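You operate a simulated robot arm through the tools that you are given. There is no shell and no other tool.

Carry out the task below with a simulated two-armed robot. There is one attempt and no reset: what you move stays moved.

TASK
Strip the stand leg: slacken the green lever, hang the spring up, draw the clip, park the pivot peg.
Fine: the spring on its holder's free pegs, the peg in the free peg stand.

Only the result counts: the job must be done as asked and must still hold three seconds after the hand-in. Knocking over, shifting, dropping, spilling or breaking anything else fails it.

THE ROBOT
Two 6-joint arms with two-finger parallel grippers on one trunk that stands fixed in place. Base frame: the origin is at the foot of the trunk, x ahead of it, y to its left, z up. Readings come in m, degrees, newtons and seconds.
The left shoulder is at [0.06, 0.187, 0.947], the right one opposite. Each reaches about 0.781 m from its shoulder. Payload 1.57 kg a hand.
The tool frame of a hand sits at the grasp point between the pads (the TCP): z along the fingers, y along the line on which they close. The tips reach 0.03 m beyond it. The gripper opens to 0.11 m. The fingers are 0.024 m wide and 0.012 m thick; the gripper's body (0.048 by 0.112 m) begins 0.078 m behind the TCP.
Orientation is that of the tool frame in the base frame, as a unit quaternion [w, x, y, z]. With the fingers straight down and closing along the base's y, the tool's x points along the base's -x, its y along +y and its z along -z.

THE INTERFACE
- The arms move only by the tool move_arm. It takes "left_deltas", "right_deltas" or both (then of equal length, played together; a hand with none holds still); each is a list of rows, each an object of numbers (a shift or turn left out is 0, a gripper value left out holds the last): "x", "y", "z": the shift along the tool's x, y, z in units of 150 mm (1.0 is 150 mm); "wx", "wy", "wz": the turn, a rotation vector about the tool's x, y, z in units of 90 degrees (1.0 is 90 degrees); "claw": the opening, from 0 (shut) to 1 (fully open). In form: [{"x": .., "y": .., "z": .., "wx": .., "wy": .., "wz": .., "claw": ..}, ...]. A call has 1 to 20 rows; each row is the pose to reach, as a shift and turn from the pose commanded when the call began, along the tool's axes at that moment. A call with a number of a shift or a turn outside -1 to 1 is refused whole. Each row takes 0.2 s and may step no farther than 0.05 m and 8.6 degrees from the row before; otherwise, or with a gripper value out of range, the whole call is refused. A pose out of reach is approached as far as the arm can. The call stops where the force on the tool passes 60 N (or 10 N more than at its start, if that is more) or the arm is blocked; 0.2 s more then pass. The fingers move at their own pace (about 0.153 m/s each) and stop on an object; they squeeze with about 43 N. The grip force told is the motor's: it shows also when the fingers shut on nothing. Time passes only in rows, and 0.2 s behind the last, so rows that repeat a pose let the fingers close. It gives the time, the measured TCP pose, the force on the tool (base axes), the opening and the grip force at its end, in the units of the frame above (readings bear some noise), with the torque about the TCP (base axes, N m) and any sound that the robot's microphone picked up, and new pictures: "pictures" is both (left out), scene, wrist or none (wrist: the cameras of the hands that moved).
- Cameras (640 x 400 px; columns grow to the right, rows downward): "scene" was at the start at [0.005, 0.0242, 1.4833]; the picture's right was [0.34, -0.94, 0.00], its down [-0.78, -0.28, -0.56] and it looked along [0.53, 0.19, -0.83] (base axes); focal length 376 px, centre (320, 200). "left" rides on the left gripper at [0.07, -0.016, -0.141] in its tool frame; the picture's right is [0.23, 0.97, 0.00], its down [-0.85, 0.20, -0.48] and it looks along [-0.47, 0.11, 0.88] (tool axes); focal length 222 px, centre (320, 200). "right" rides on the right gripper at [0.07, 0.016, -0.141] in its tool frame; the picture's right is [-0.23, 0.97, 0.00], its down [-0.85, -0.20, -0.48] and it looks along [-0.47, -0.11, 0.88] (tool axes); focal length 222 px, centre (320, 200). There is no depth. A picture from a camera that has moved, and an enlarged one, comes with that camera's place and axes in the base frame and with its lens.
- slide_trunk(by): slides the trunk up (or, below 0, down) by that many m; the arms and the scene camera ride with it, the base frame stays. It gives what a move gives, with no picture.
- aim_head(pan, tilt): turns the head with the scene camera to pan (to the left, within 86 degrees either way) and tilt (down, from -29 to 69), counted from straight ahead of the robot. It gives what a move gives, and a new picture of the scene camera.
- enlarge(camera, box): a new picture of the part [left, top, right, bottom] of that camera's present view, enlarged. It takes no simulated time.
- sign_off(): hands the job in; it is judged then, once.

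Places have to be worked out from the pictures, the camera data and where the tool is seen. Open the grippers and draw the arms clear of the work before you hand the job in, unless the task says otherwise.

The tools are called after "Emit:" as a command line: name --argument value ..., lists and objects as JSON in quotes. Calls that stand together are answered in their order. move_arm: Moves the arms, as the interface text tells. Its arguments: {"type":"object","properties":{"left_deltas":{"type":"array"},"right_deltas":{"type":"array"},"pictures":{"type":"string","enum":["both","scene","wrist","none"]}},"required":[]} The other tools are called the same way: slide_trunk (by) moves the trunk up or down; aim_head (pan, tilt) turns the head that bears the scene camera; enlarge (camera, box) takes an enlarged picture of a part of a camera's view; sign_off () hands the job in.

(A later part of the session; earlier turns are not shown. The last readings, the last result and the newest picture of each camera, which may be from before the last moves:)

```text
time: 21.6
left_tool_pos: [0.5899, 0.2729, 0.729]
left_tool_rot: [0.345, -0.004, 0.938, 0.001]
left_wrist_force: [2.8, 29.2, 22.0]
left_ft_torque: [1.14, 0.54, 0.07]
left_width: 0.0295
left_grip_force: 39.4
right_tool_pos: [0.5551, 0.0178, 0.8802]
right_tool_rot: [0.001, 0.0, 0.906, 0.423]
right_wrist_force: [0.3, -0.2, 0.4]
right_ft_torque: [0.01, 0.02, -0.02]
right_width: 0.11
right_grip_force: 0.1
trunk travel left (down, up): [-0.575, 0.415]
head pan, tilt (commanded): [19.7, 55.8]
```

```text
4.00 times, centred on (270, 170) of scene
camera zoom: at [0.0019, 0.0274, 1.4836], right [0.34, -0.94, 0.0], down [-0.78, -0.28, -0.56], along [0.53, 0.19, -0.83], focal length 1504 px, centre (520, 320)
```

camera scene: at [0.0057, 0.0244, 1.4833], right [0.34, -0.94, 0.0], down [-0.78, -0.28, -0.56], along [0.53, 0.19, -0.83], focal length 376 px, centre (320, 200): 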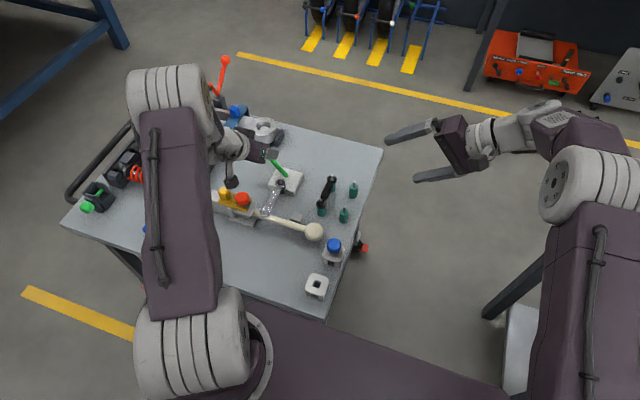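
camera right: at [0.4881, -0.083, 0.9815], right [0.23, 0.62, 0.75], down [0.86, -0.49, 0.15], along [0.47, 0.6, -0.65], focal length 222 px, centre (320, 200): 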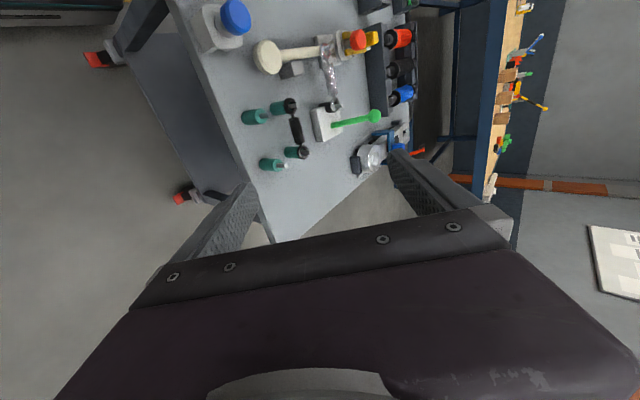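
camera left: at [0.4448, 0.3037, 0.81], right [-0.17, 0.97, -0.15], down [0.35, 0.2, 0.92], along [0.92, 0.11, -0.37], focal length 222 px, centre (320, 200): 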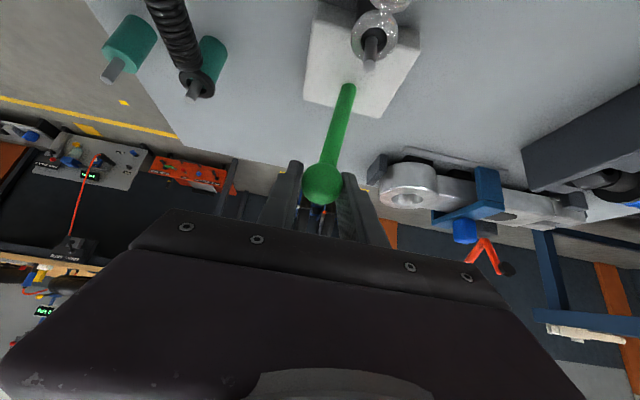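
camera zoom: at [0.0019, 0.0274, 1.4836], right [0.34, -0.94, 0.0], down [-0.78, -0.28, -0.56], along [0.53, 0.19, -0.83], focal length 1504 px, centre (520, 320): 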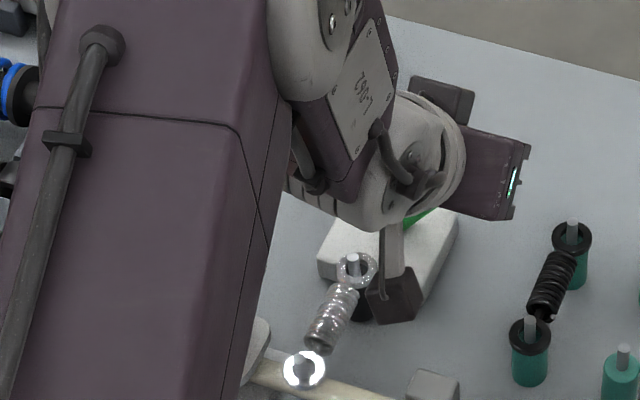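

The end stop is reached (tangential resistance ~36 N at lever angle ≈ -33°, mirror of the start). I relax the push and open the fingers, then retreat along the finger axis.

Emit:
move_arm --left_deltas '[{"y": 0.03, "x": -0.012, "z": -0.014}, {"y": 0.03, "x": -0.012, "z": -0.014, "claw": 0.55}, {"y": 0.03, "x": -0.012, "z": -0.014, "claw": 0.55}, {"y": 0.03, "x": -0.012, "z": -0.014, "claw": 0.55}]' --pictures "wrist"

```text
time: 22.6
left_tool_pos: [0.5898, 0.2735, 0.7287]
left_tool_rot: [0.341, 0.0, 0.94, -0.001]
left_wrist_force: [1.2, 0.4, 1.3]
left_ft_torque: [-0.01, -0.03, -0.01]
left_width: 0.0603
left_grip_force: 0.0
right_tool_pos: [0.5561, 0.0151, 0.8788]
right_tool_rot: [0.0, 0.0, 0.906, 0.423]
right_wrist_force: [0.2, 0.2, 0.5]
right_ft_torque: [0.0, 0.0, 0.01]
right_width: 0.1097
right_grip_force: 0.0
trunk travel left (down, up): [-0.575, 0.415]
head pan, tilt (commanded): [19.7, 55.8]
camera left: at [0.4454, 0.2579, 0.7926], right [-0.17, 0.97, -0.15], down [0.35, 0.2, 0.92], along [0.92, 0.11, -0.38], focal length 222 px, centre (320, 200)
```

left: 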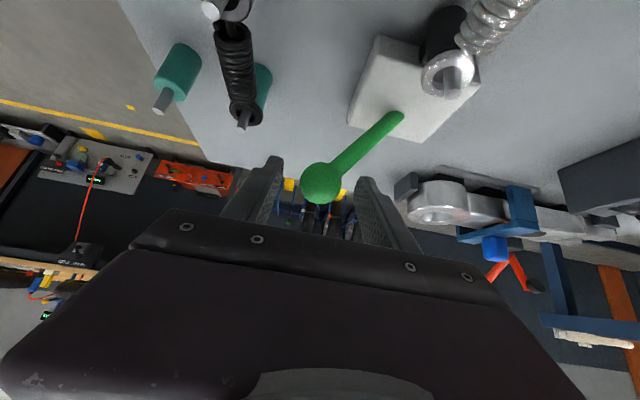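

The lever stays put with the fingers open. I retreat along the finger axis, clear of the lever.

Emit:
move_arm --left_deltas '[{"z": -0.25}, {"z": -0.5}, {"z": -0.75}, {"z": -0.95}]' --pictures "both"

Emit:
enlarge --camera "right" --box '[290, 20, 410, 150]'

Emit:
enlarge --camera "left" --box '[160, 0, 480, 200]'

```text
time: 23.6
left_tool_pos: [0.4981, 0.2759, 0.8394]
left_tool_rot: [0.343, 0.001, 0.939, -0.001]
left_wrist_force: [0.2, 0.0, 0.5]
left_ft_torque: [0.01, 0.0, 0.0]
left_width: 0.0604
left_grip_force: 0.1
right_tool_pos: [0.5564, 0.0152, 0.88]
right_tool_rot: [0.0, 0.0, 0.906, 0.423]
right_wrist_force: [-0.5, 0.3, 0.0]
right_ft_torque: [0.0, 0.0, -0.02]
right_width: 0.1102
right_grip_force: 0.1
trunk travel left (down, up): [-0.575, 0.415]
head pan, tilt (commanded): [19.7, 55.8]
camera scene: at [0.0039, 0.0239, 1.4833], right [0.34, -0.94, 0.0], down [-0.78, -0.28, -0.56], along [0.53, 0.19, -0.83], focal length 376 px, centre (320, 200)
camera left: at [0.3524, 0.2603, 0.9043], right [-0.17, 0.97, -0.15], down [0.35, 0.2, 0.92], along [0.92, 0.11, -0.37], focal length 222 px, centre (320, 200)
```

scene: 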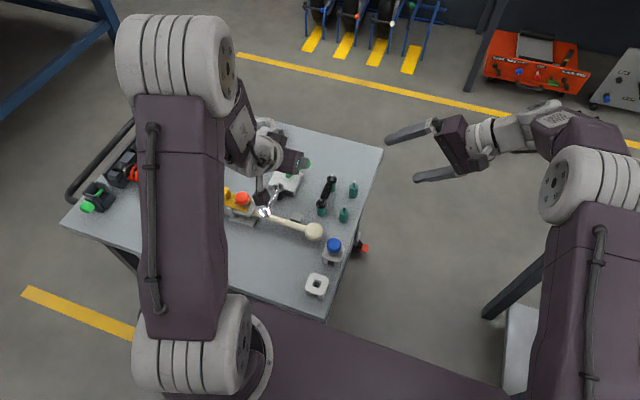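
left: 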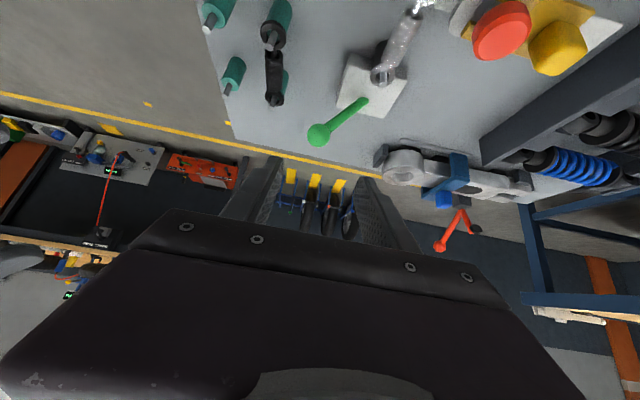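

```text
3.08 times, centred on (350, 85) of right
camera zoom: at [0.4863, -0.0825, 0.9828], right [0.23, 0.63, 0.75], down [0.86, -0.49, 0.15], along [0.47, 0.6, -0.65], focal length 684 px, centre (228, 554)
```

zoom: 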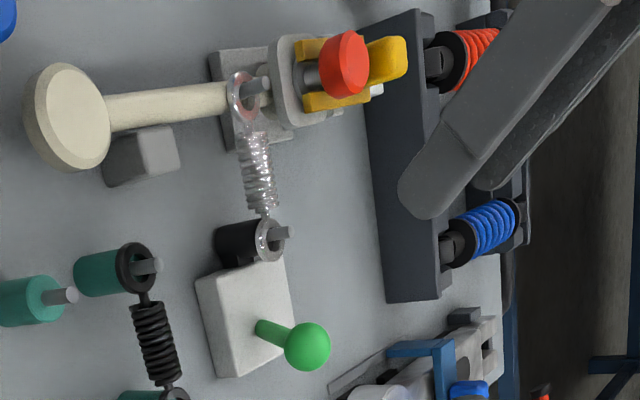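

```text
2.00 times, centred on (320, 100) of left
camera zoom: at [0.3524, 0.2603, 0.9043], right [-0.17, 0.97, -0.15], down [0.35, 0.2, 0.92], along [0.92, 0.11, -0.37], focal length 444 px, centre (320, 400)
```

zoom: 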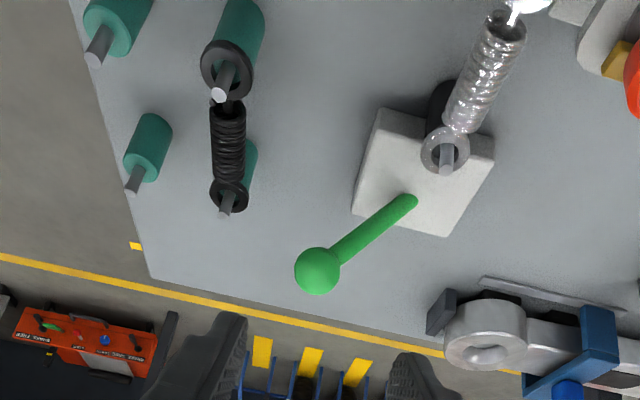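

The lever is over and the post has moved ~15 mm; the spring eyes are now ≈0.443 and ≈0.529 in x (about the peg spacing of 85 mm), so it is slack. I turn the left hand back to vertical above the spring's middle, with the fingers narrowed to 40 mm.

Emit:
move_arm --left_deltas '[{"wy": 0.074, "x": 0.03, "y": 0.05, "z": -0.02, "claw": 0.36}, {"wy": 0.148, "x": 0.06, "y": 0.12, "z": 0.0}, {"wy": 0.222, "x": 0.09, "y": 0.18, "z": 0.02}, {"wy": 0.296, "x": 0.12, "y": 0.24, "z": 0.04}, {"wy": 0.37, "x": 0.14, "y": 0.3, "z": 0.05}, {"wy": 0.444, "x": 0.14, "y": 0.36, "z": 0.055}]' --pictures "both"

Emit:
enlarge --camera "left" --box '[200, 60, 440, 220]'

Emit:
enlarge --camera "right" --box '[290, 20, 410, 150]'

```text
time: 25.0
left_tool_pos: [0.488, 0.331, 0.8183]
left_tool_rot: [-0.001, -0.001, 1.0, 0.0]
left_wrist_force: [-0.3, 0.6, 0.4]
left_ft_torque: [-0.03, -0.01, -0.01]
left_width: 0.0398
left_grip_force: 0.1
left hand out of reach, approached as far as the arm can: row 2, 3
right_tool_pos: [0.5575, 0.016, 0.8793]
right_tool_rot: [-0.001, -0.001, 0.906, 0.422]
right_wrist_force: [0.4, 0.9, -0.1]
right_ft_torque: [0.0, -0.01, 0.01]
right_width: 0.11
right_grip_force: 0.0
trunk travel left (down, up): [-0.575, 0.415]
head pan, tilt (commanded): [19.7, 55.8]
camera scene: at [0.0061, 0.0243, 1.4833], right [0.34, -0.94, 0.0], down [-0.78, -0.28, -0.56], along [0.53, 0.19, -0.83], focal length 376 px, centre (320, 200)
camera left: at [0.4178, 0.3137, 0.9611], right [-0.23, 0.97, 0.0], down [0.86, 0.2, 0.48], along [0.46, 0.11, -0.88], focal length 222 px, centre (320, 200)
```

scene: 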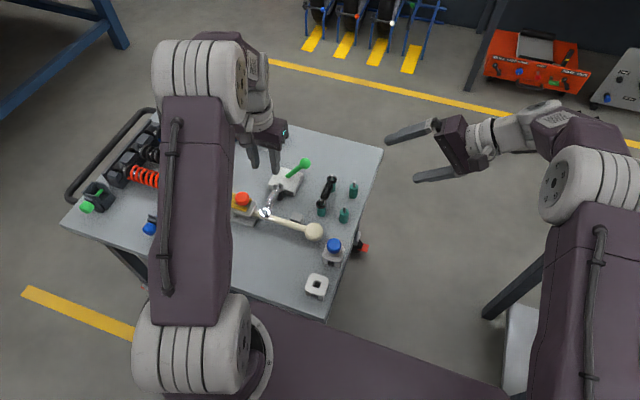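
left: 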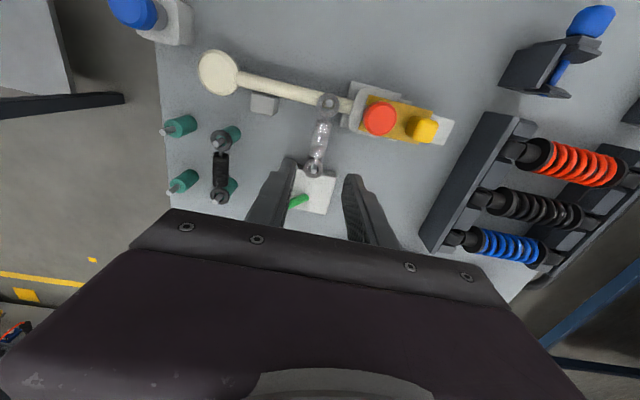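

```text
2.50 times, centred on (320, 140) of left
camera zoom: at [0.4178, 0.3137, 0.9611], right [-0.23, 0.97, 0.0], down [0.86, 0.2, 0.48], along [0.46, 0.11, -0.88], focal length 555 px, centre (320, 350)
```

zoom: 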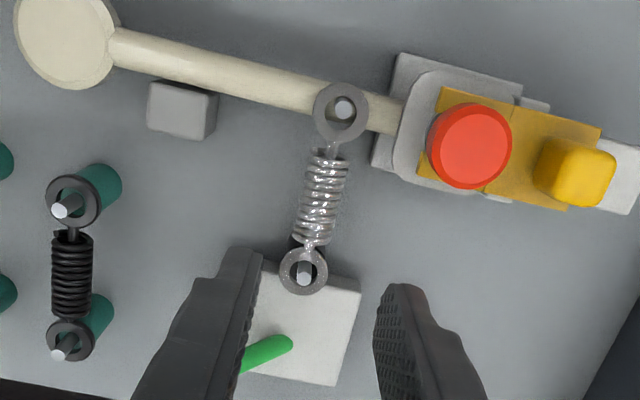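

```text
3.08 times, centred on (350, 85) of right
camera zoom: at [0.4876, -0.0821, 0.9821], right [0.23, 0.63, 0.75], down [0.86, -0.49, 0.15], along [0.46, 0.6, -0.65], focal length 684 px, centre (228, 554)
```

zoom: 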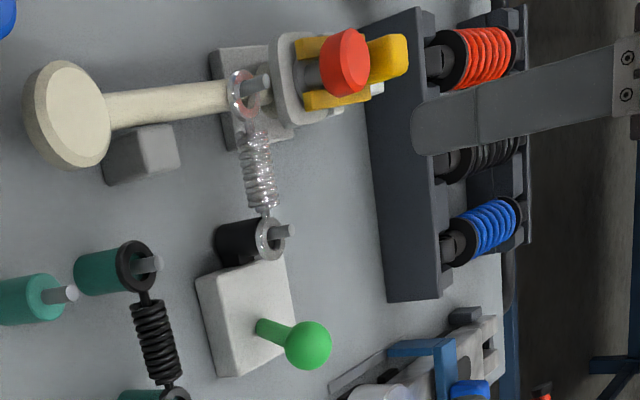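

Left and right views agree on the spring eyes: [0.442, 0.330] and [0.528, 0.3305], height ≈0.664. I zoom on the free holder pegs from all three cameras to triangulate them before grasping.

Emit:
enlarge --camera "left" --box '[140, 90, 260, 220]'

Emit:
enlarge --camera "scene" --box '[310, 165, 370, 235]'

Emit:
enlarge --camera "right" --box '[230, 80, 330, 180]'

```text
3.08 times, centred on (200, 155) of left
camera zoom: at [0.4178, 0.3137, 0.9611], right [-0.23, 0.97, 0.0], down [0.86, 0.2, 0.48], along [0.46, 0.11, -0.88], focal length 684 px, centre (689, 338)
```

zoom: 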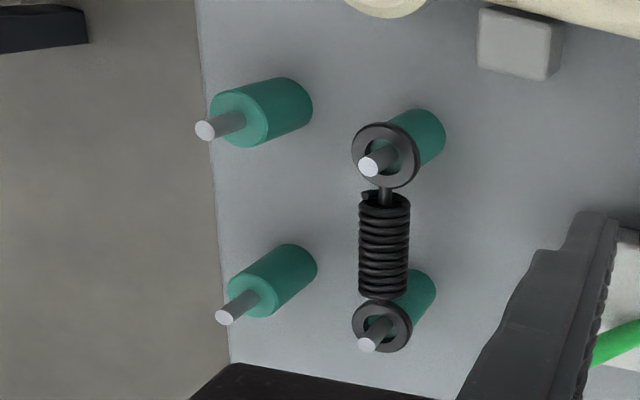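

```text
5.71 times, centred on (340, 200) of scene
camera zoom: at [0.0061, 0.0243, 1.4833], right [0.34, -0.94, 0.0], down [-0.78, -0.28, -0.56], along [0.53, 0.19, -0.83], focal length 2149 px, centre (206, 200)
```

zoom: 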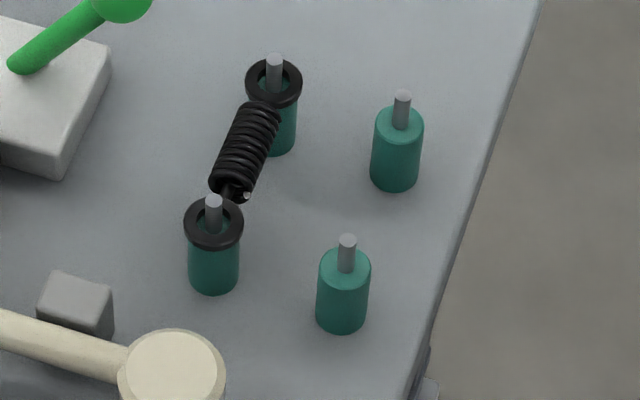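

```text
4.00 times, centred on (280, 130) of right
camera zoom: at [0.4876, -0.0821, 0.9821], right [0.23, 0.63, 0.75], down [0.86, -0.49, 0.15], along [0.46, 0.6, -0.65], focal length 888 px, centre (480, 480)
```

zoom: 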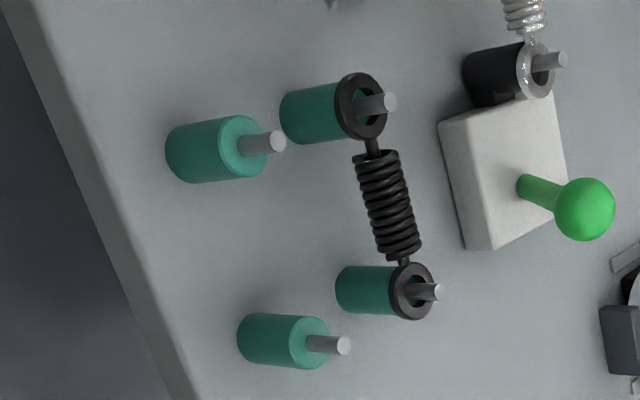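

Free peg pins triangulate to [0.518, 0.140] and [0.603, 0.140], tips at z≈0.685 (spacing 85 mm, matching the spring). Now I descend over the coil's middle, pausing just above it to check alignment.

Emit:
move_arm --left_deltas '[{"z": 0.25, "x": 0.01}, {"z": 0.5, "x": 0.013}, {"z": 0.7, "x": 0.013}, {"z": 0.82, "x": 0.013}]' --pictures "wrist"

Emit:
enlarge --camera "left" --box '[200, 60, 440, 220]'

Emit:
enlarge --camera "right" --box '[290, 20, 410, 150]'

```text
time: 26.0
left_tool_pos: [0.4849, 0.3298, 0.693]
left_tool_rot: [-0.001, 0.0, 1.0, 0.0]
left_wrist_force: [0.4, 0.4, 0.4]
left_ft_torque: [0.01, -0.02, 0.03]
left_width: 0.0397
left_grip_force: 0.1
right_tool_pos: [0.5572, 0.0159, 0.8795]
right_tool_rot: [0.0, -0.001, 0.906, 0.424]
right_wrist_force: [0.5, 0.2, -0.5]
right_ft_torque: [0.0, -0.01, 0.0]
right_width: 0.11
right_grip_force: 0.2
trunk travel left (down, up): [-0.575, 0.415]
head pan, tilt (commanded): [19.7, 55.8]
camera left: at [0.4151, 0.3137, 0.8367], right [-0.23, 0.97, 0.0], down [0.86, 0.2, 0.48], along [0.47, 0.11, -0.88], focal length 222 px, centre (320, 200)
```

left: 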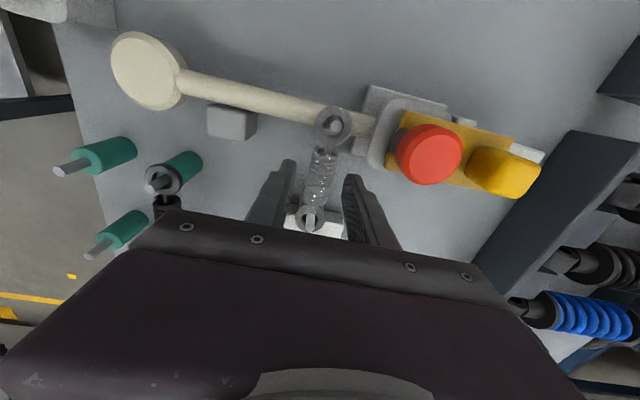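

```text
2.50 times, centred on (320, 140) of left
camera zoom: at [0.4151, 0.3137, 0.8367], right [-0.23, 0.97, 0.0], down [0.86, 0.2, 0.48], along [0.47, 0.11, -0.88], focal length 555 px, centre (320, 350)
```

zoom: 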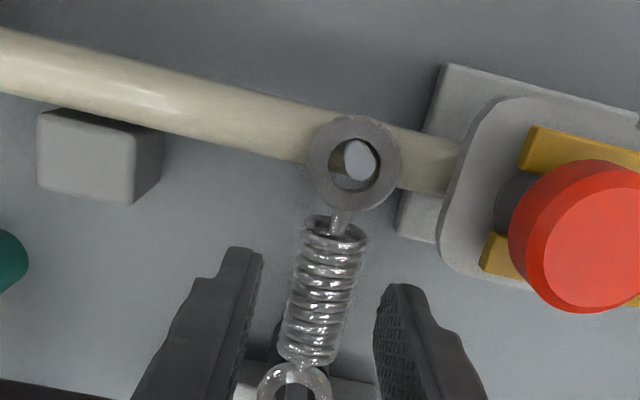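

```text
3.08 times, centred on (350, 85) of right
camera zoom: at [0.4873, -0.0821, 0.9823], right [0.23, 0.63, 0.75], down [0.86, -0.49, 0.15], along [0.47, 0.6, -0.65], focal length 684 px, centre (228, 554)
```

zoom: 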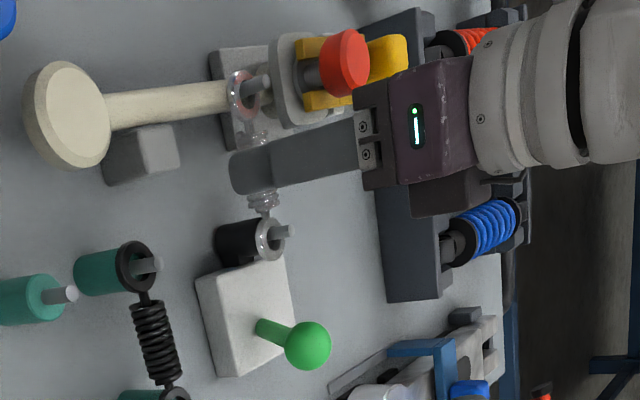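

The coil is centred between the fingers. I lower 28 mm and close on it.

Emit:
move_arm --left_deltas '[{"z": 0.1}, {"z": 0.187}, {"z": 0.187, "claw": 0.0}, {"z": 0.187, "claw": 0.0}, {"z": 0.187, "claw": 0.0}]' --pictures "wrist"

Emit:
enlarge --camera "right" --box '[290, 20, 410, 150]'

```text
time: 27.2
left_tool_pos: [0.4847, 0.33, 0.6676]
left_tool_rot: [0.0, -0.002, 1.0, 0.001]
left_wrist_force: [-1.8, -0.5, 7.6]
left_ft_torque: [-0.08, -0.04, -0.12]
left_width: 0.0165
left_grip_force: 31.5
right_tool_pos: [0.555, 0.0166, 0.8794]
right_tool_rot: [0.0, -0.002, 0.906, 0.424]
right_wrist_force: [0.0, 0.0, -1.2]
right_ft_torque: [-0.01, -0.04, -0.02]
right_width: 0.1101
right_grip_force: 0.0
trunk travel left (down, up): [-0.575, 0.415]
head pan, tilt (commanded): [19.7, 55.8]
camera left: at [0.4135, 0.3142, 0.8102], right [-0.23, 0.97, 0.0], down [0.85, 0.2, 0.48], along [0.47, 0.11, -0.88], focal length 222 px, centre (320, 200)
```

left: 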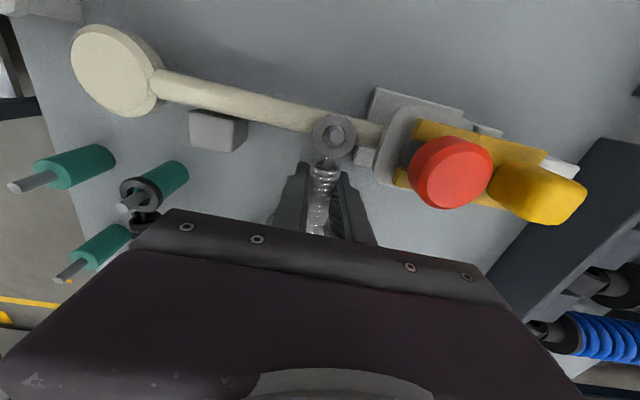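

```text
3.08 times, centred on (350, 85) of right
camera zoom: at [0.486, -0.0827, 0.9831], right [0.23, 0.63, 0.75], down [0.86, -0.49, 0.16], along [0.47, 0.6, -0.65], focal length 684 px, centre (228, 554)
```

zoom: 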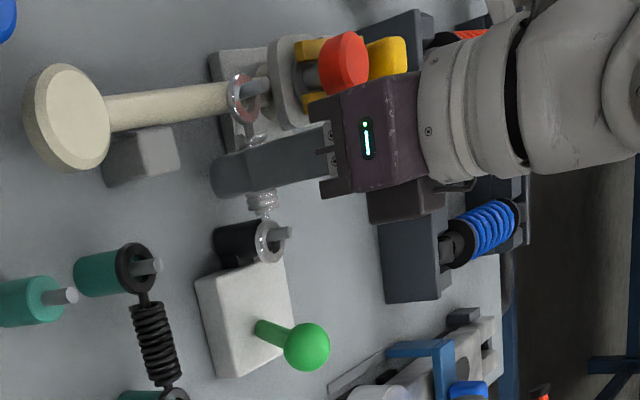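

The coil is gripped (16.5 mm). I lift straight up slowly, 30 mm first, to bring both rings off their pins.

Emit:
move_arm --left_deltas '[{"z": -0.04}, {"z": -0.08}, {"z": -0.12}, {"z": -0.16}, {"z": -0.2}]' --pictures "wrist"

Emit:
enlarge --camera "right" --box '[290, 20, 410, 150]'

Emit:
enlarge --camera "left" --box '[200, 60, 440, 220]'

```text
time: 28.4
left_tool_pos: [0.4863, 0.329, 0.6963]
left_tool_rot: [0.0, 0.0, 1.0, 0.0]
left_wrist_force: [-0.4, -0.6, -0.5]
left_ft_torque: [-0.01, -0.02, 0.0]
left_width: 0.0204
left_grip_force: 34.4
right_tool_pos: [0.5565, 0.0169, 0.8788]
right_tool_rot: [0.0, -0.001, 0.906, 0.423]
right_wrist_force: [-0.5, 0.4, -0.4]
right_ft_torque: [0.02, -0.01, 0.0]
right_width: 0.1098
right_grip_force: 0.0
trunk travel left (down, up): [-0.575, 0.415]
head pan, tilt (commanded): [19.7, 55.8]
camera left: at [0.4159, 0.3134, 0.839], right [-0.23, 0.97, 0.0], down [0.86, 0.2, 0.48], along [0.47, 0.11, -0.88], focal length 222 px, centre (320, 200)
```

left: 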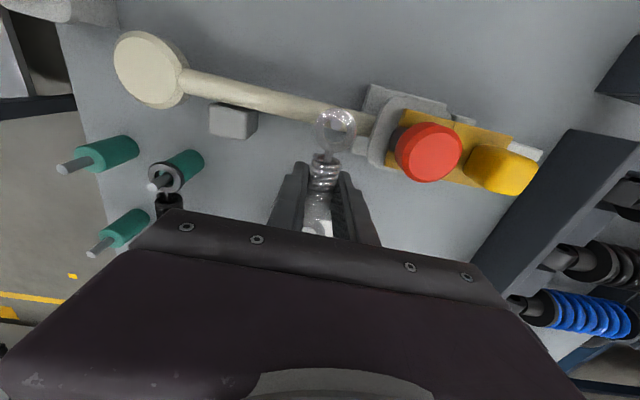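

```text
3.08 times, centred on (350, 85) of right
camera zoom: at [0.487, -0.0823, 0.9825], right [0.23, 0.63, 0.75], down [0.86, -0.49, 0.15], along [0.47, 0.6, -0.65], focal length 684 px, centre (228, 554)
```

zoom: 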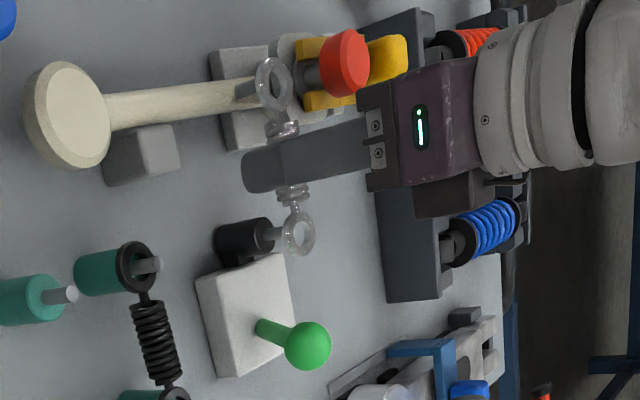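

```text
2.50 times, centred on (320, 140) of left
camera zoom: at [0.4159, 0.3134, 0.839], right [-0.23, 0.97, 0.0], down [0.86, 0.2, 0.48], along [0.47, 0.11, -0.88], focal length 555 px, centre (320, 350)
```

zoom: 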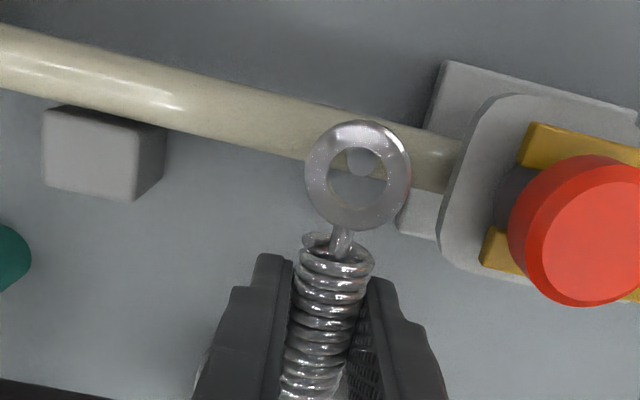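

The spring is free and level in the hand, rings ~6 mm below the TCP. I lift it further and simultaneously back the right hand away so the left gripper has room over the free pegs.

Emit:
move_arm --left_deltas '[{"z": -0.15}, {"z": -0.3}, {"z": -0.45}, {"z": -0.6}, {"z": -0.73}]' --right_deltas '[{"z": -0.14}, {"z": -0.28}, {"z": -0.42}, {"z": -0.56}, {"z": -0.7}]' --pictures "wrist"

```text
time: 29.6
left_tool_pos: [0.4865, 0.3273, 0.8069]
left_tool_rot: [0.0, 0.001, 1.0, -0.001]
left_wrist_force: [-0.5, -1.8, -1.6]
left_ft_torque: [-0.02, -0.03, -0.01]
left_width: 0.0202
left_grip_force: 33.9
right_tool_pos: [0.5563, -0.0662, 0.9468]
right_tool_rot: [0.0, -0.001, 0.906, 0.423]
right_wrist_force: [-0.4, 0.7, -0.2]
right_ft_torque: [-0.03, 0.05, 0.0]
right_width: 0.1098
right_grip_force: 0.1
trunk travel left (down, up): [-0.575, 0.415]
head pan, tilt (commanded): [19.7, 55.8]
camera right: at [0.4864, -0.1646, 1.05], right [0.23, 0.63, 0.75], down [0.86, -0.49, 0.15], along [0.47, 0.6, -0.65], focal length 222 px, centre (320, 200)
camera left: at [0.4161, 0.3117, 0.949], right [-0.23, 0.97, 0.0], down [0.85, 0.2, 0.48], along [0.47, 0.11, -0.88], focal length 222 px, centre (320, 200)
```

right: 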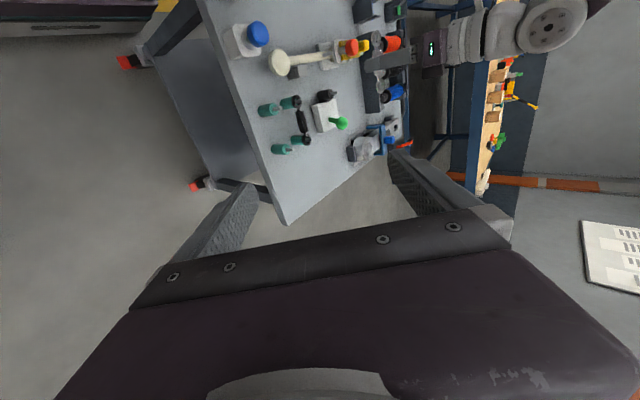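
left: 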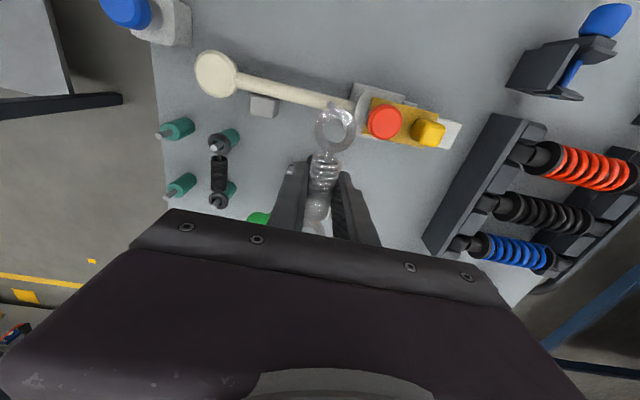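

Now I carry the spring toward the free pegs at constant height (z≈0.807, well above the lever ball).

Emit:
move_arm --left_deltas '[{"y": -0.2, "x": -0.1}, {"y": -0.4, "x": -0.2}, {"y": -0.6, "x": -0.3}, {"y": -0.8, "x": -0.4}, {"y": -0.97, "x": -0.497}]' --pictures "none"

Emit:
move_arm --left_deltas '[{"y": -0.15}, {"y": -0.29}]' --pictures "both"

Emit:
enlarge --camera "scene" --box '[300, 140, 390, 240]'

Emit:
enlarge --camera "right" --box '[240, 70, 350, 170]'

Emit:
enlarge --camera "left" --box '[220, 60, 420, 230]'

```text
time: 30.8
left_tool_pos: [0.5602, 0.1827, 0.8058]
left_tool_rot: [-0.001, -0.001, 1.0, 0.0]
left_wrist_force: [-0.2, -0.3, -0.9]
left_ft_torque: [0.01, 0.04, -0.01]
left_width: 0.0205
left_grip_force: 34.0
right_tool_pos: [0.5576, -0.0656, 0.9459]
right_tool_rot: [-0.001, -0.001, 0.906, 0.424]
right_wrist_force: [-1.0, -0.2, -0.1]
right_ft_torque: [-0.01, 0.0, 0.0]
right_width: 0.1102
right_grip_force: 0.2
trunk travel left (down, up): [-0.575, 0.415]
head pan, tilt (commanded): [19.7, 55.8]
```

```text
time: 31.4
left_tool_pos: [0.5592, 0.1381, 0.8049]
left_tool_rot: [0.0, 0.0, 1.0, -0.001]
left_wrist_force: [0.7, -0.4, -1.5]
left_ft_torque: [0.02, -0.01, 0.0]
left_width: 0.0203
left_grip_force: 33.9
right_tool_pos: [0.5571, -0.0668, 0.946]
right_tool_rot: [0.0, -0.002, 0.906, 0.423]
right_wrist_force: [-0.6, 0.5, 0.5]
right_ft_torque: [0.01, 0.0, -0.02]
right_width: 0.11
right_grip_force: 0.1
trunk travel left (down, up): [-0.575, 0.415]
head pan, tilt (commanded): [19.7, 55.8]
camera scene: at [0.0052, 0.0239, 1.4833], right [0.34, -0.94, 0.0], down [-0.78, -0.28, -0.56], along [0.53, 0.19, -0.83], focal length 376 px, centre (320, 200)
camera left: at [0.4897, 0.1226, 0.9476], right [-0.23, 0.97, 0.0], down [0.85, 0.2, 0.48], along [0.47, 0.11, -0.88], focal length 222 px, centre (320, 200)
```

scene: 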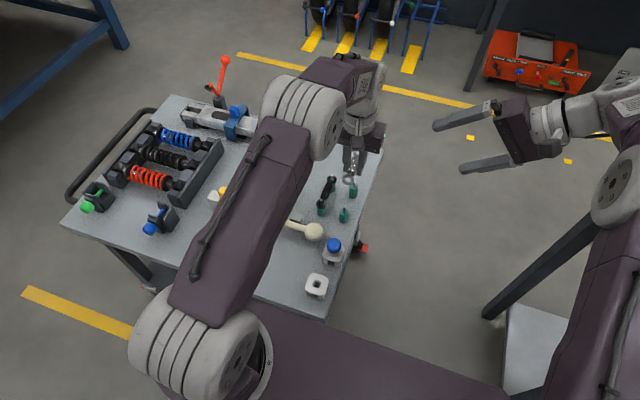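
left: 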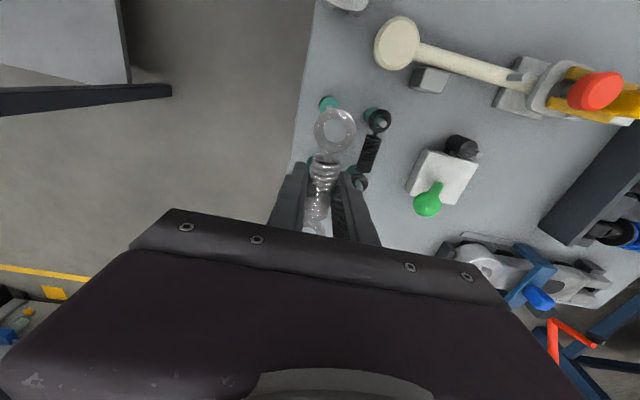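

```text
4.00 times, centred on (345, 190) of scene
camera zoom: at [0.0052, 0.0239, 1.4833], right [0.34, -0.94, 0.0], down [-0.78, -0.28, -0.56], along [0.53, 0.19, -0.83], focal length 1504 px, centre (220, 240)
```

zoom: 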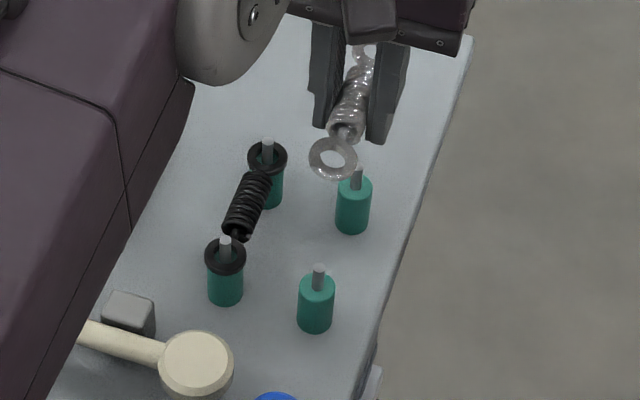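

```text
4.00 times, centred on (295, 120) of right
camera zoom: at [0.4869, -0.1641, 1.0496], right [0.23, 0.63, 0.75], down [0.86, -0.49, 0.15], along [0.47, 0.6, -0.65], focal length 888 px, centre (420, 520)
```

zoom: 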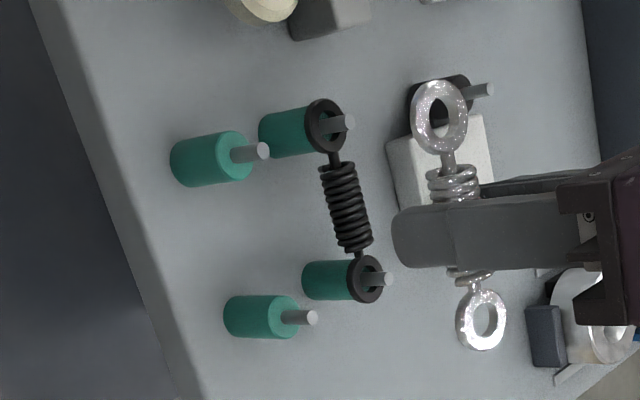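

```text
2.35 times, centred on (320, 145) of left
camera zoom: at [0.4897, 0.1226, 0.9476], right [-0.23, 0.97, 0.0], down [0.85, 0.2, 0.48], along [0.47, 0.11, -0.88], focal length 523 px, centre (320, 329)
```

zoom: 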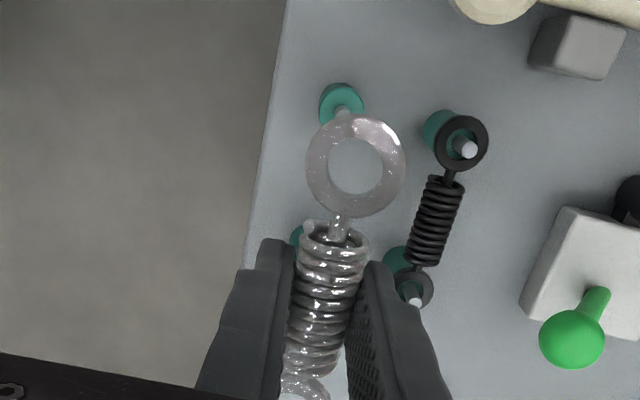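

Cameras put the eyes at about [0.5175, 0.139] and [0.603, 0.139], almost exactly above the pins at [0.518, 0.140] and [0.603, 0.140]. I descend with a 1 mm +y trim to just above the pin tips and re-check.

Emit:
move_arm --left_deltas '[{"z": 0.2, "y": 0.007}, {"z": 0.4, "y": 0.007}, {"z": 0.58, "y": 0.007}, {"z": 0.68, "y": 0.007}, {"z": 0.68, "y": 0.007}]' --pictures "wrist"

Emit:
enlarge --camera "scene" --box '[300, 140, 390, 240]'

Emit:
enlarge --camera "right" --box '[240, 70, 350, 170]'

Emit:
enlarge --camera "left" --box '[220, 60, 420, 230]'

```text
time: 32.6
left_tool_pos: [0.5608, 0.1406, 0.703]
left_tool_rot: [0.0, 0.0, 1.0, 0.0]
left_wrist_force: [0.2, 0.6, -0.5]
left_ft_torque: [0.03, 0.0, -0.02]
left_width: 0.0202
left_grip_force: 34.3
right_tool_pos: [0.5566, -0.0653, 0.9455]
right_tool_rot: [0.0, 0.0, 0.906, 0.423]
right_wrist_force: [-1.0, -0.6, 0.6]
right_ft_torque: [0.01, 0.01, 0.01]
right_width: 0.11
right_grip_force: 0.0
trunk travel left (down, up): [-0.575, 0.415]
head pan, tilt (commanded): [19.7, 55.8]
camera left: at [0.49, 0.1243, 0.8453], right [-0.23, 0.97, 0.0], down [0.86, 0.2, 0.48], along [0.47, 0.11, -0.88], focal length 222 px, centre (320, 200)
```

left: 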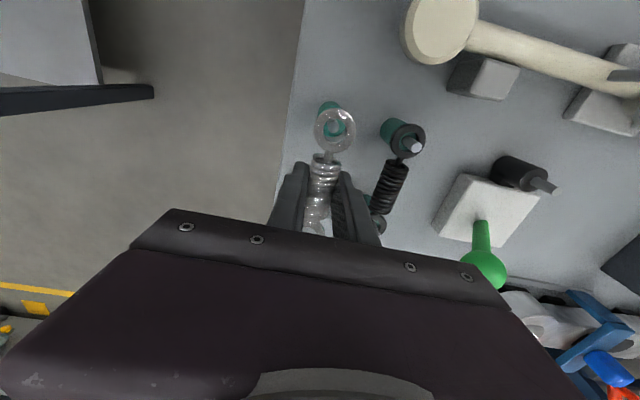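

```text
4.00 times, centred on (345, 190) of scene
camera zoom: at [0.0051, 0.0241, 1.4833], right [0.34, -0.94, 0.0], down [-0.78, -0.28, -0.56], along [0.53, 0.19, -0.83], focal length 1504 px, centre (220, 240)
```

zoom: 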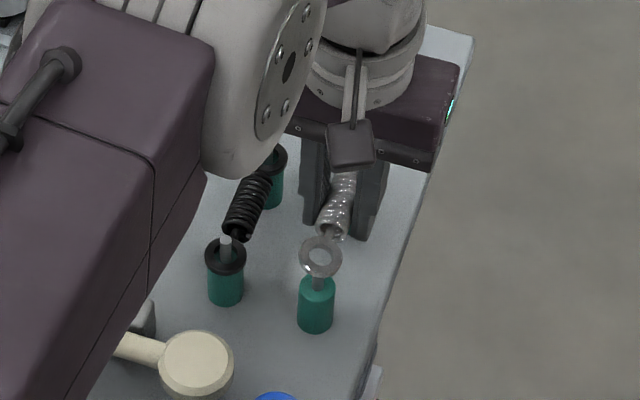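

```text
4.00 times, centred on (295, 120) of right
camera zoom: at [0.4868, -0.164, 1.0497], right [0.23, 0.63, 0.75], down [0.86, -0.49, 0.15], along [0.47, 0.6, -0.65], focal length 888 px, centre (420, 520)
```

zoom: 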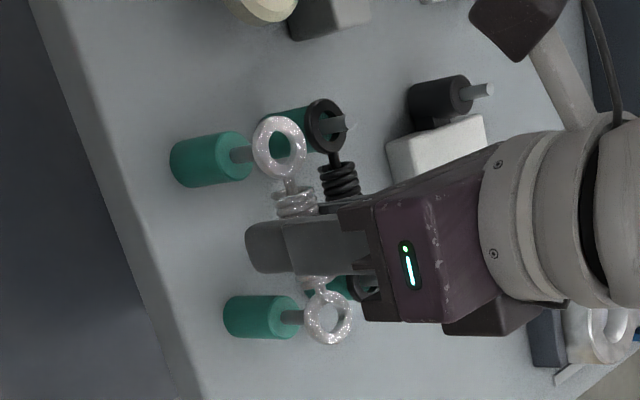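

```text
2.35 times, centred on (320, 145) of left
camera zoom: at [0.49, 0.1243, 0.8453], right [-0.23, 0.97, 0.0], down [0.86, 0.2, 0.48], along [0.47, 0.11, -0.88], focal length 523 px, centre (320, 329)
```

zoom: 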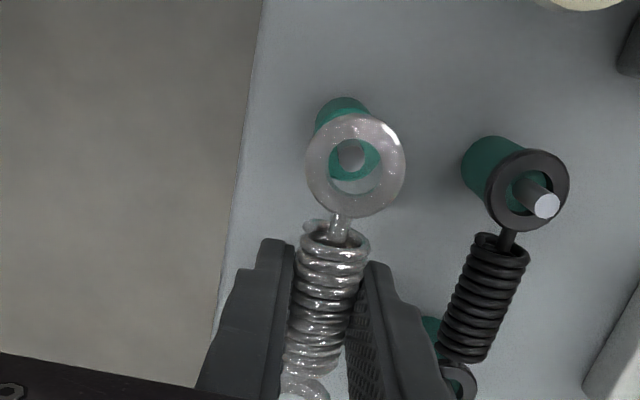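

The pin tip shows inside the ring hole in the left view, and the right view shows both rings over their pins. I lower the last ~30 mm gently.

Emit:
move_arm --left_deltas '[{"z": 0.04}, {"z": 0.08}, {"z": 0.12}, {"z": 0.16}, {"z": 0.19}]' --pictures "wrist"

Emit:
enlarge --camera "right" --box '[240, 70, 350, 170]'

Emit:
enlarge --camera "left" --box '[220, 60, 420, 230]'

```text
time: 33.8
left_tool_pos: [0.5602, 0.1411, 0.6754]
left_tool_rot: [0.001, 0.0, 1.0, -0.001]
left_wrist_force: [-0.2, -0.4, -0.2]
left_ft_torque: [0.0, -0.03, 0.03]
left_width: 0.0205
left_grip_force: 33.7
right_tool_pos: [0.5569, -0.0645, 0.9458]
right_tool_rot: [-0.001, 0.0, 0.907, 0.422]
right_wrist_force: [-0.3, -0.1, 0.7]
right_ft_torque: [0.0, 0.0, 0.0]
right_width: 0.1101
right_grip_force: 0.1
trunk travel left (down, up): [-0.575, 0.415]
head pan, tilt (commanded): [19.7, 55.8]
camera left: at [0.4909, 0.1243, 0.8175], right [-0.23, 0.97, 0.0], down [0.85, 0.2, 0.48], along [0.47, 0.11, -0.88], focal length 222 px, centre (320, 200)
```

left: 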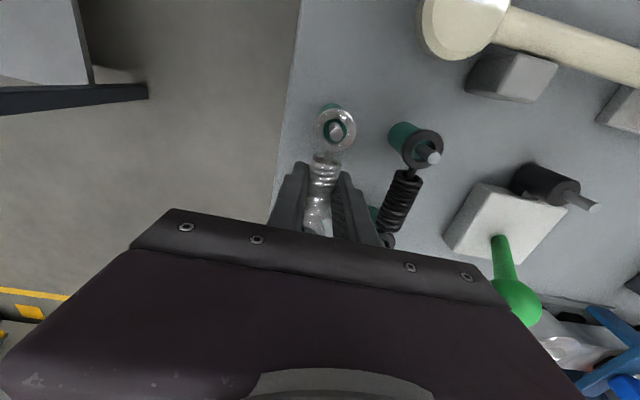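

```text
4.00 times, centred on (295, 120) of right
camera zoom: at [0.487, -0.164, 1.0496], right [0.23, 0.63, 0.75], down [0.86, -0.49, 0.15], along [0.47, 0.6, -0.65], focal length 888 px, centre (420, 520)
```

zoom: 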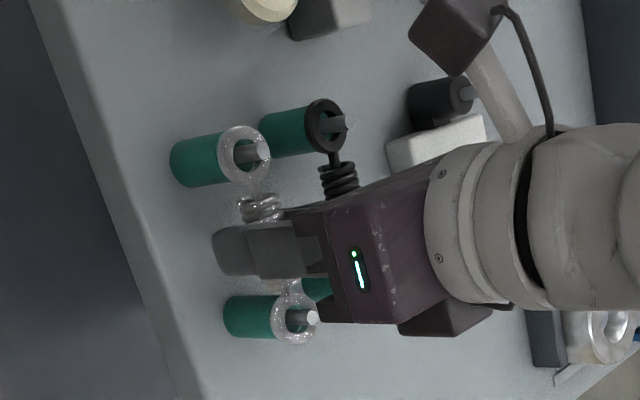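

```text
2.35 times, centred on (320, 145) of left
camera zoom: at [0.4909, 0.1243, 0.8175], right [-0.23, 0.97, 0.0], down [0.85, 0.2, 0.48], along [0.47, 0.11, -0.88], focal length 523 px, centre (320, 329)
```

zoom: 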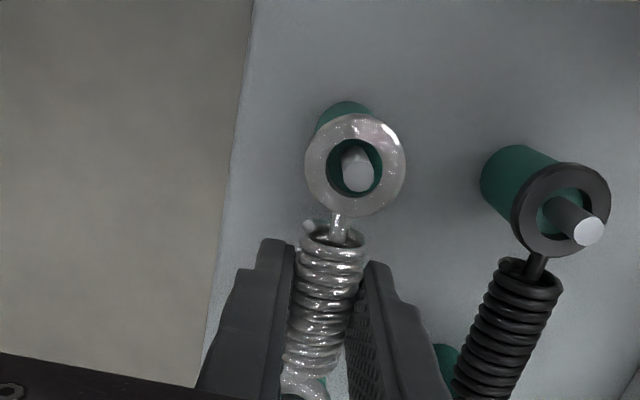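

Both pins are through the rings. I lower a few more mm until I feel the rings seat.

Emit:
move_arm --left_deltas '[{"z": 0.01}, {"z": 0.02}, {"z": 0.03}]' --pictures "none"

```text
time: 34.6
left_tool_pos: [0.5599, 0.1409, 0.6738]
left_tool_rot: [0.003, -0.001, 1.0, 0.0]
left_wrist_force: [2.5, 0.4, 16.3]
left_ft_torque: [-0.21, 0.52, 0.04]
left_width: 0.0205
left_grip_force: 34.3
right_tool_pos: [0.5549, -0.066, 0.9472]
right_tool_rot: [0.001, -0.001, 0.906, 0.424]
right_wrist_force: [0.2, 0.5, -0.6]
right_ft_torque: [0.01, 0.01, -0.01]
right_width: 0.1099
right_grip_force: 0.2
trunk travel left (down, up): [-0.575, 0.415]
head pan, tilt (commanded): [19.7, 55.8]
```

Seated (16 N at z 0.674). I ease up 2 mm to unload, then open to 40 mm only (the black spring is next door).

Emit:
move_arm --left_deltas '[{"z": -0.018}, {"z": -0.018, "claw": 0.36}, {"z": -0.018, "claw": 0.36}, {"z": -0.018, "claw": 0.36}]' --pictures "wrist"

Emit:
enlarge --camera "right" --box '[240, 70, 350, 170]'

Emit:
enlarge --camera "left" --box '[220, 60, 420, 230]'

```text
time: 35.6
left_tool_pos: [0.5585, 0.1408, 0.6735]
left_tool_rot: [0.001, 0.0, 1.0, 0.0]
left_wrist_force: [-0.1, 0.1, 0.1]
left_ft_torque: [0.02, 0.03, -0.02]
left_width: 0.0397
left_grip_force: 0.1
right_tool_pos: [0.5573, -0.0661, 0.9469]
right_tool_rot: [0.0, 0.0, 0.906, 0.423]
right_wrist_force: [-0.2, 0.4, -0.2]
right_ft_torque: [-0.01, -0.02, -0.01]
right_width: 0.1099
right_grip_force: 0.0
trunk travel left (down, up): [-0.575, 0.415]
head pan, tilt (commanded): [19.7, 55.8]
camera left: at [0.49, 0.1245, 0.8157], right [-0.23, 0.97, 0.0], down [0.86, 0.2, 0.48], along [0.47, 0.11, -0.88], focal length 222 px, centre (320, 200)
```

left: 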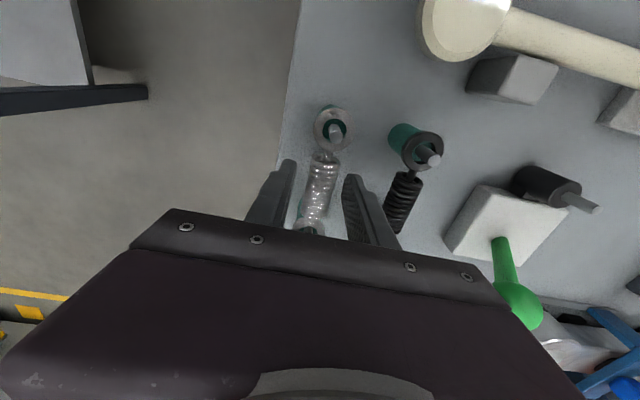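

```text
4.00 times, centred on (295, 120) of right
camera zoom: at [0.4868, -0.1639, 1.0497], right [0.23, 0.63, 0.75], down [0.86, -0.49, 0.15], along [0.47, 0.6, -0.65], focal length 888 px, centre (420, 520)
```

zoom: 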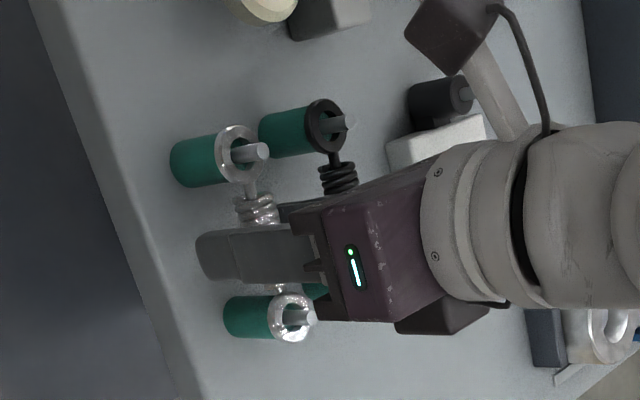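

```text
2.35 times, centred on (320, 145) of left
camera zoom: at [0.49, 0.1245, 0.8157], right [-0.23, 0.97, 0.0], down [0.86, 0.2, 0.48], along [0.47, 0.11, -0.88], focal length 523 px, centre (320, 329)
```

zoom: 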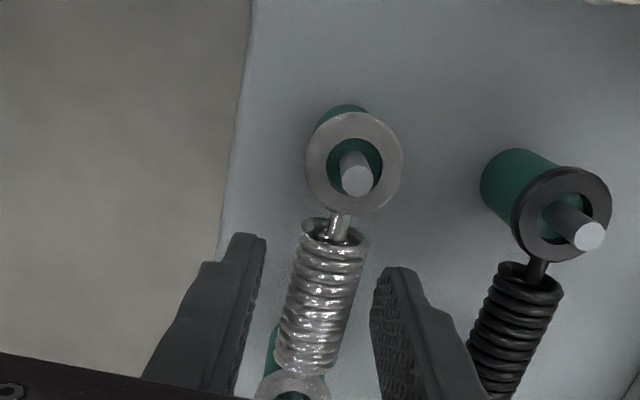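

The spring has settled on both free pegs and the fingers are clear of it. I raise the left hand straight up.

Emit:
move_arm --left_deltas '[{"z": -0.15}, {"z": -0.35}, {"z": -0.6}, {"z": -0.85}, {"z": -1.0}]' --pictures "both"

Emit:
enlarge --camera "right" --box '[240, 70, 350, 170]'

Emit:
enlarge --camera "left" --box '[260, 0, 560, 220]'

```text
time: 36.8
left_tool_pos: [0.5607, 0.1415, 0.8241]
left_tool_rot: [-0.001, 0.0, 1.0, 0.0]
left_wrist_force: [0.0, 0.3, 0.2]
left_ft_torque: [0.0, -0.01, 0.0]
left_width: 0.0396
left_grip_force: 0.1
right_tool_pos: [0.556, -0.0656, 0.9463]
right_tool_rot: [0.0, -0.002, 0.906, 0.423]
right_wrist_force: [-1.4, 0.0, -0.6]
right_ft_torque: [0.01, -0.02, 0.02]
right_width: 0.1099
right_grip_force: 0.1
trunk travel left (down, up): [-0.575, 0.415]
head pan, tilt (commanded): [19.7, 55.8]
camera scene: at [0.0049, 0.024, 1.4833], right [0.34, -0.94, 0.0], down [-0.78, -0.28, -0.56], along [0.53, 0.19, -0.83], focal length 376 px, centre (320, 200)
camera left: at [0.4908, 0.1257, 0.9664], right [-0.23, 0.97, 0.0], down [0.86, 0.2, 0.48], along [0.47, 0.11, -0.88], focal length 222 px, centre (320, 200)
```

scene: 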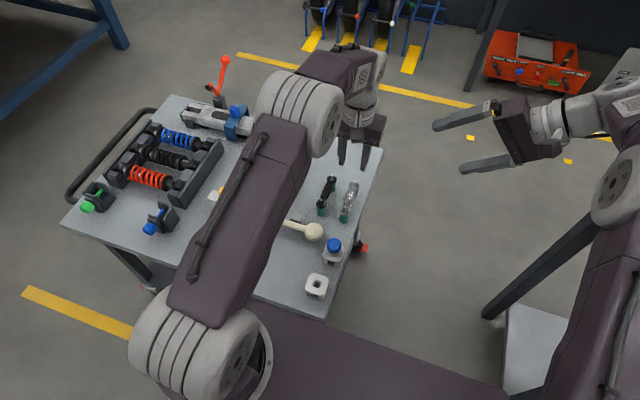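
left: 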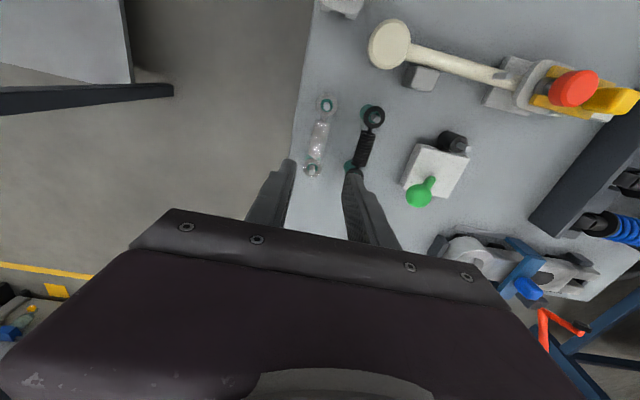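

```text
4.00 times, centred on (295, 120) of right
camera zoom: at [0.4866, -0.164, 1.0497], right [0.23, 0.63, 0.75], down [0.86, -0.49, 0.15], along [0.47, 0.6, -0.65], focal length 888 px, centre (420, 520)
```

zoom: 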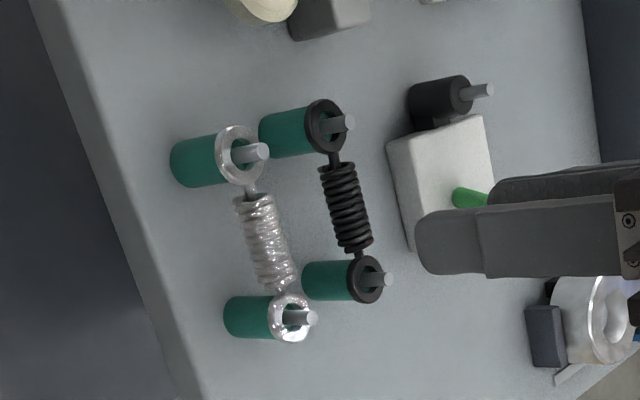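

```text
1.82 times, centred on (410, 110) of left
camera zoom: at [0.4908, 0.1257, 0.9664], right [-0.23, 0.97, 0.0], down [0.86, 0.2, 0.48], along [0.47, 0.11, -0.88], focal length 404 px, centre (156, 364)
```

zoom: 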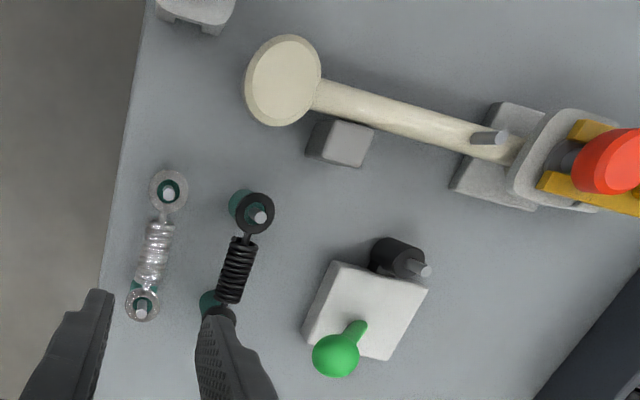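

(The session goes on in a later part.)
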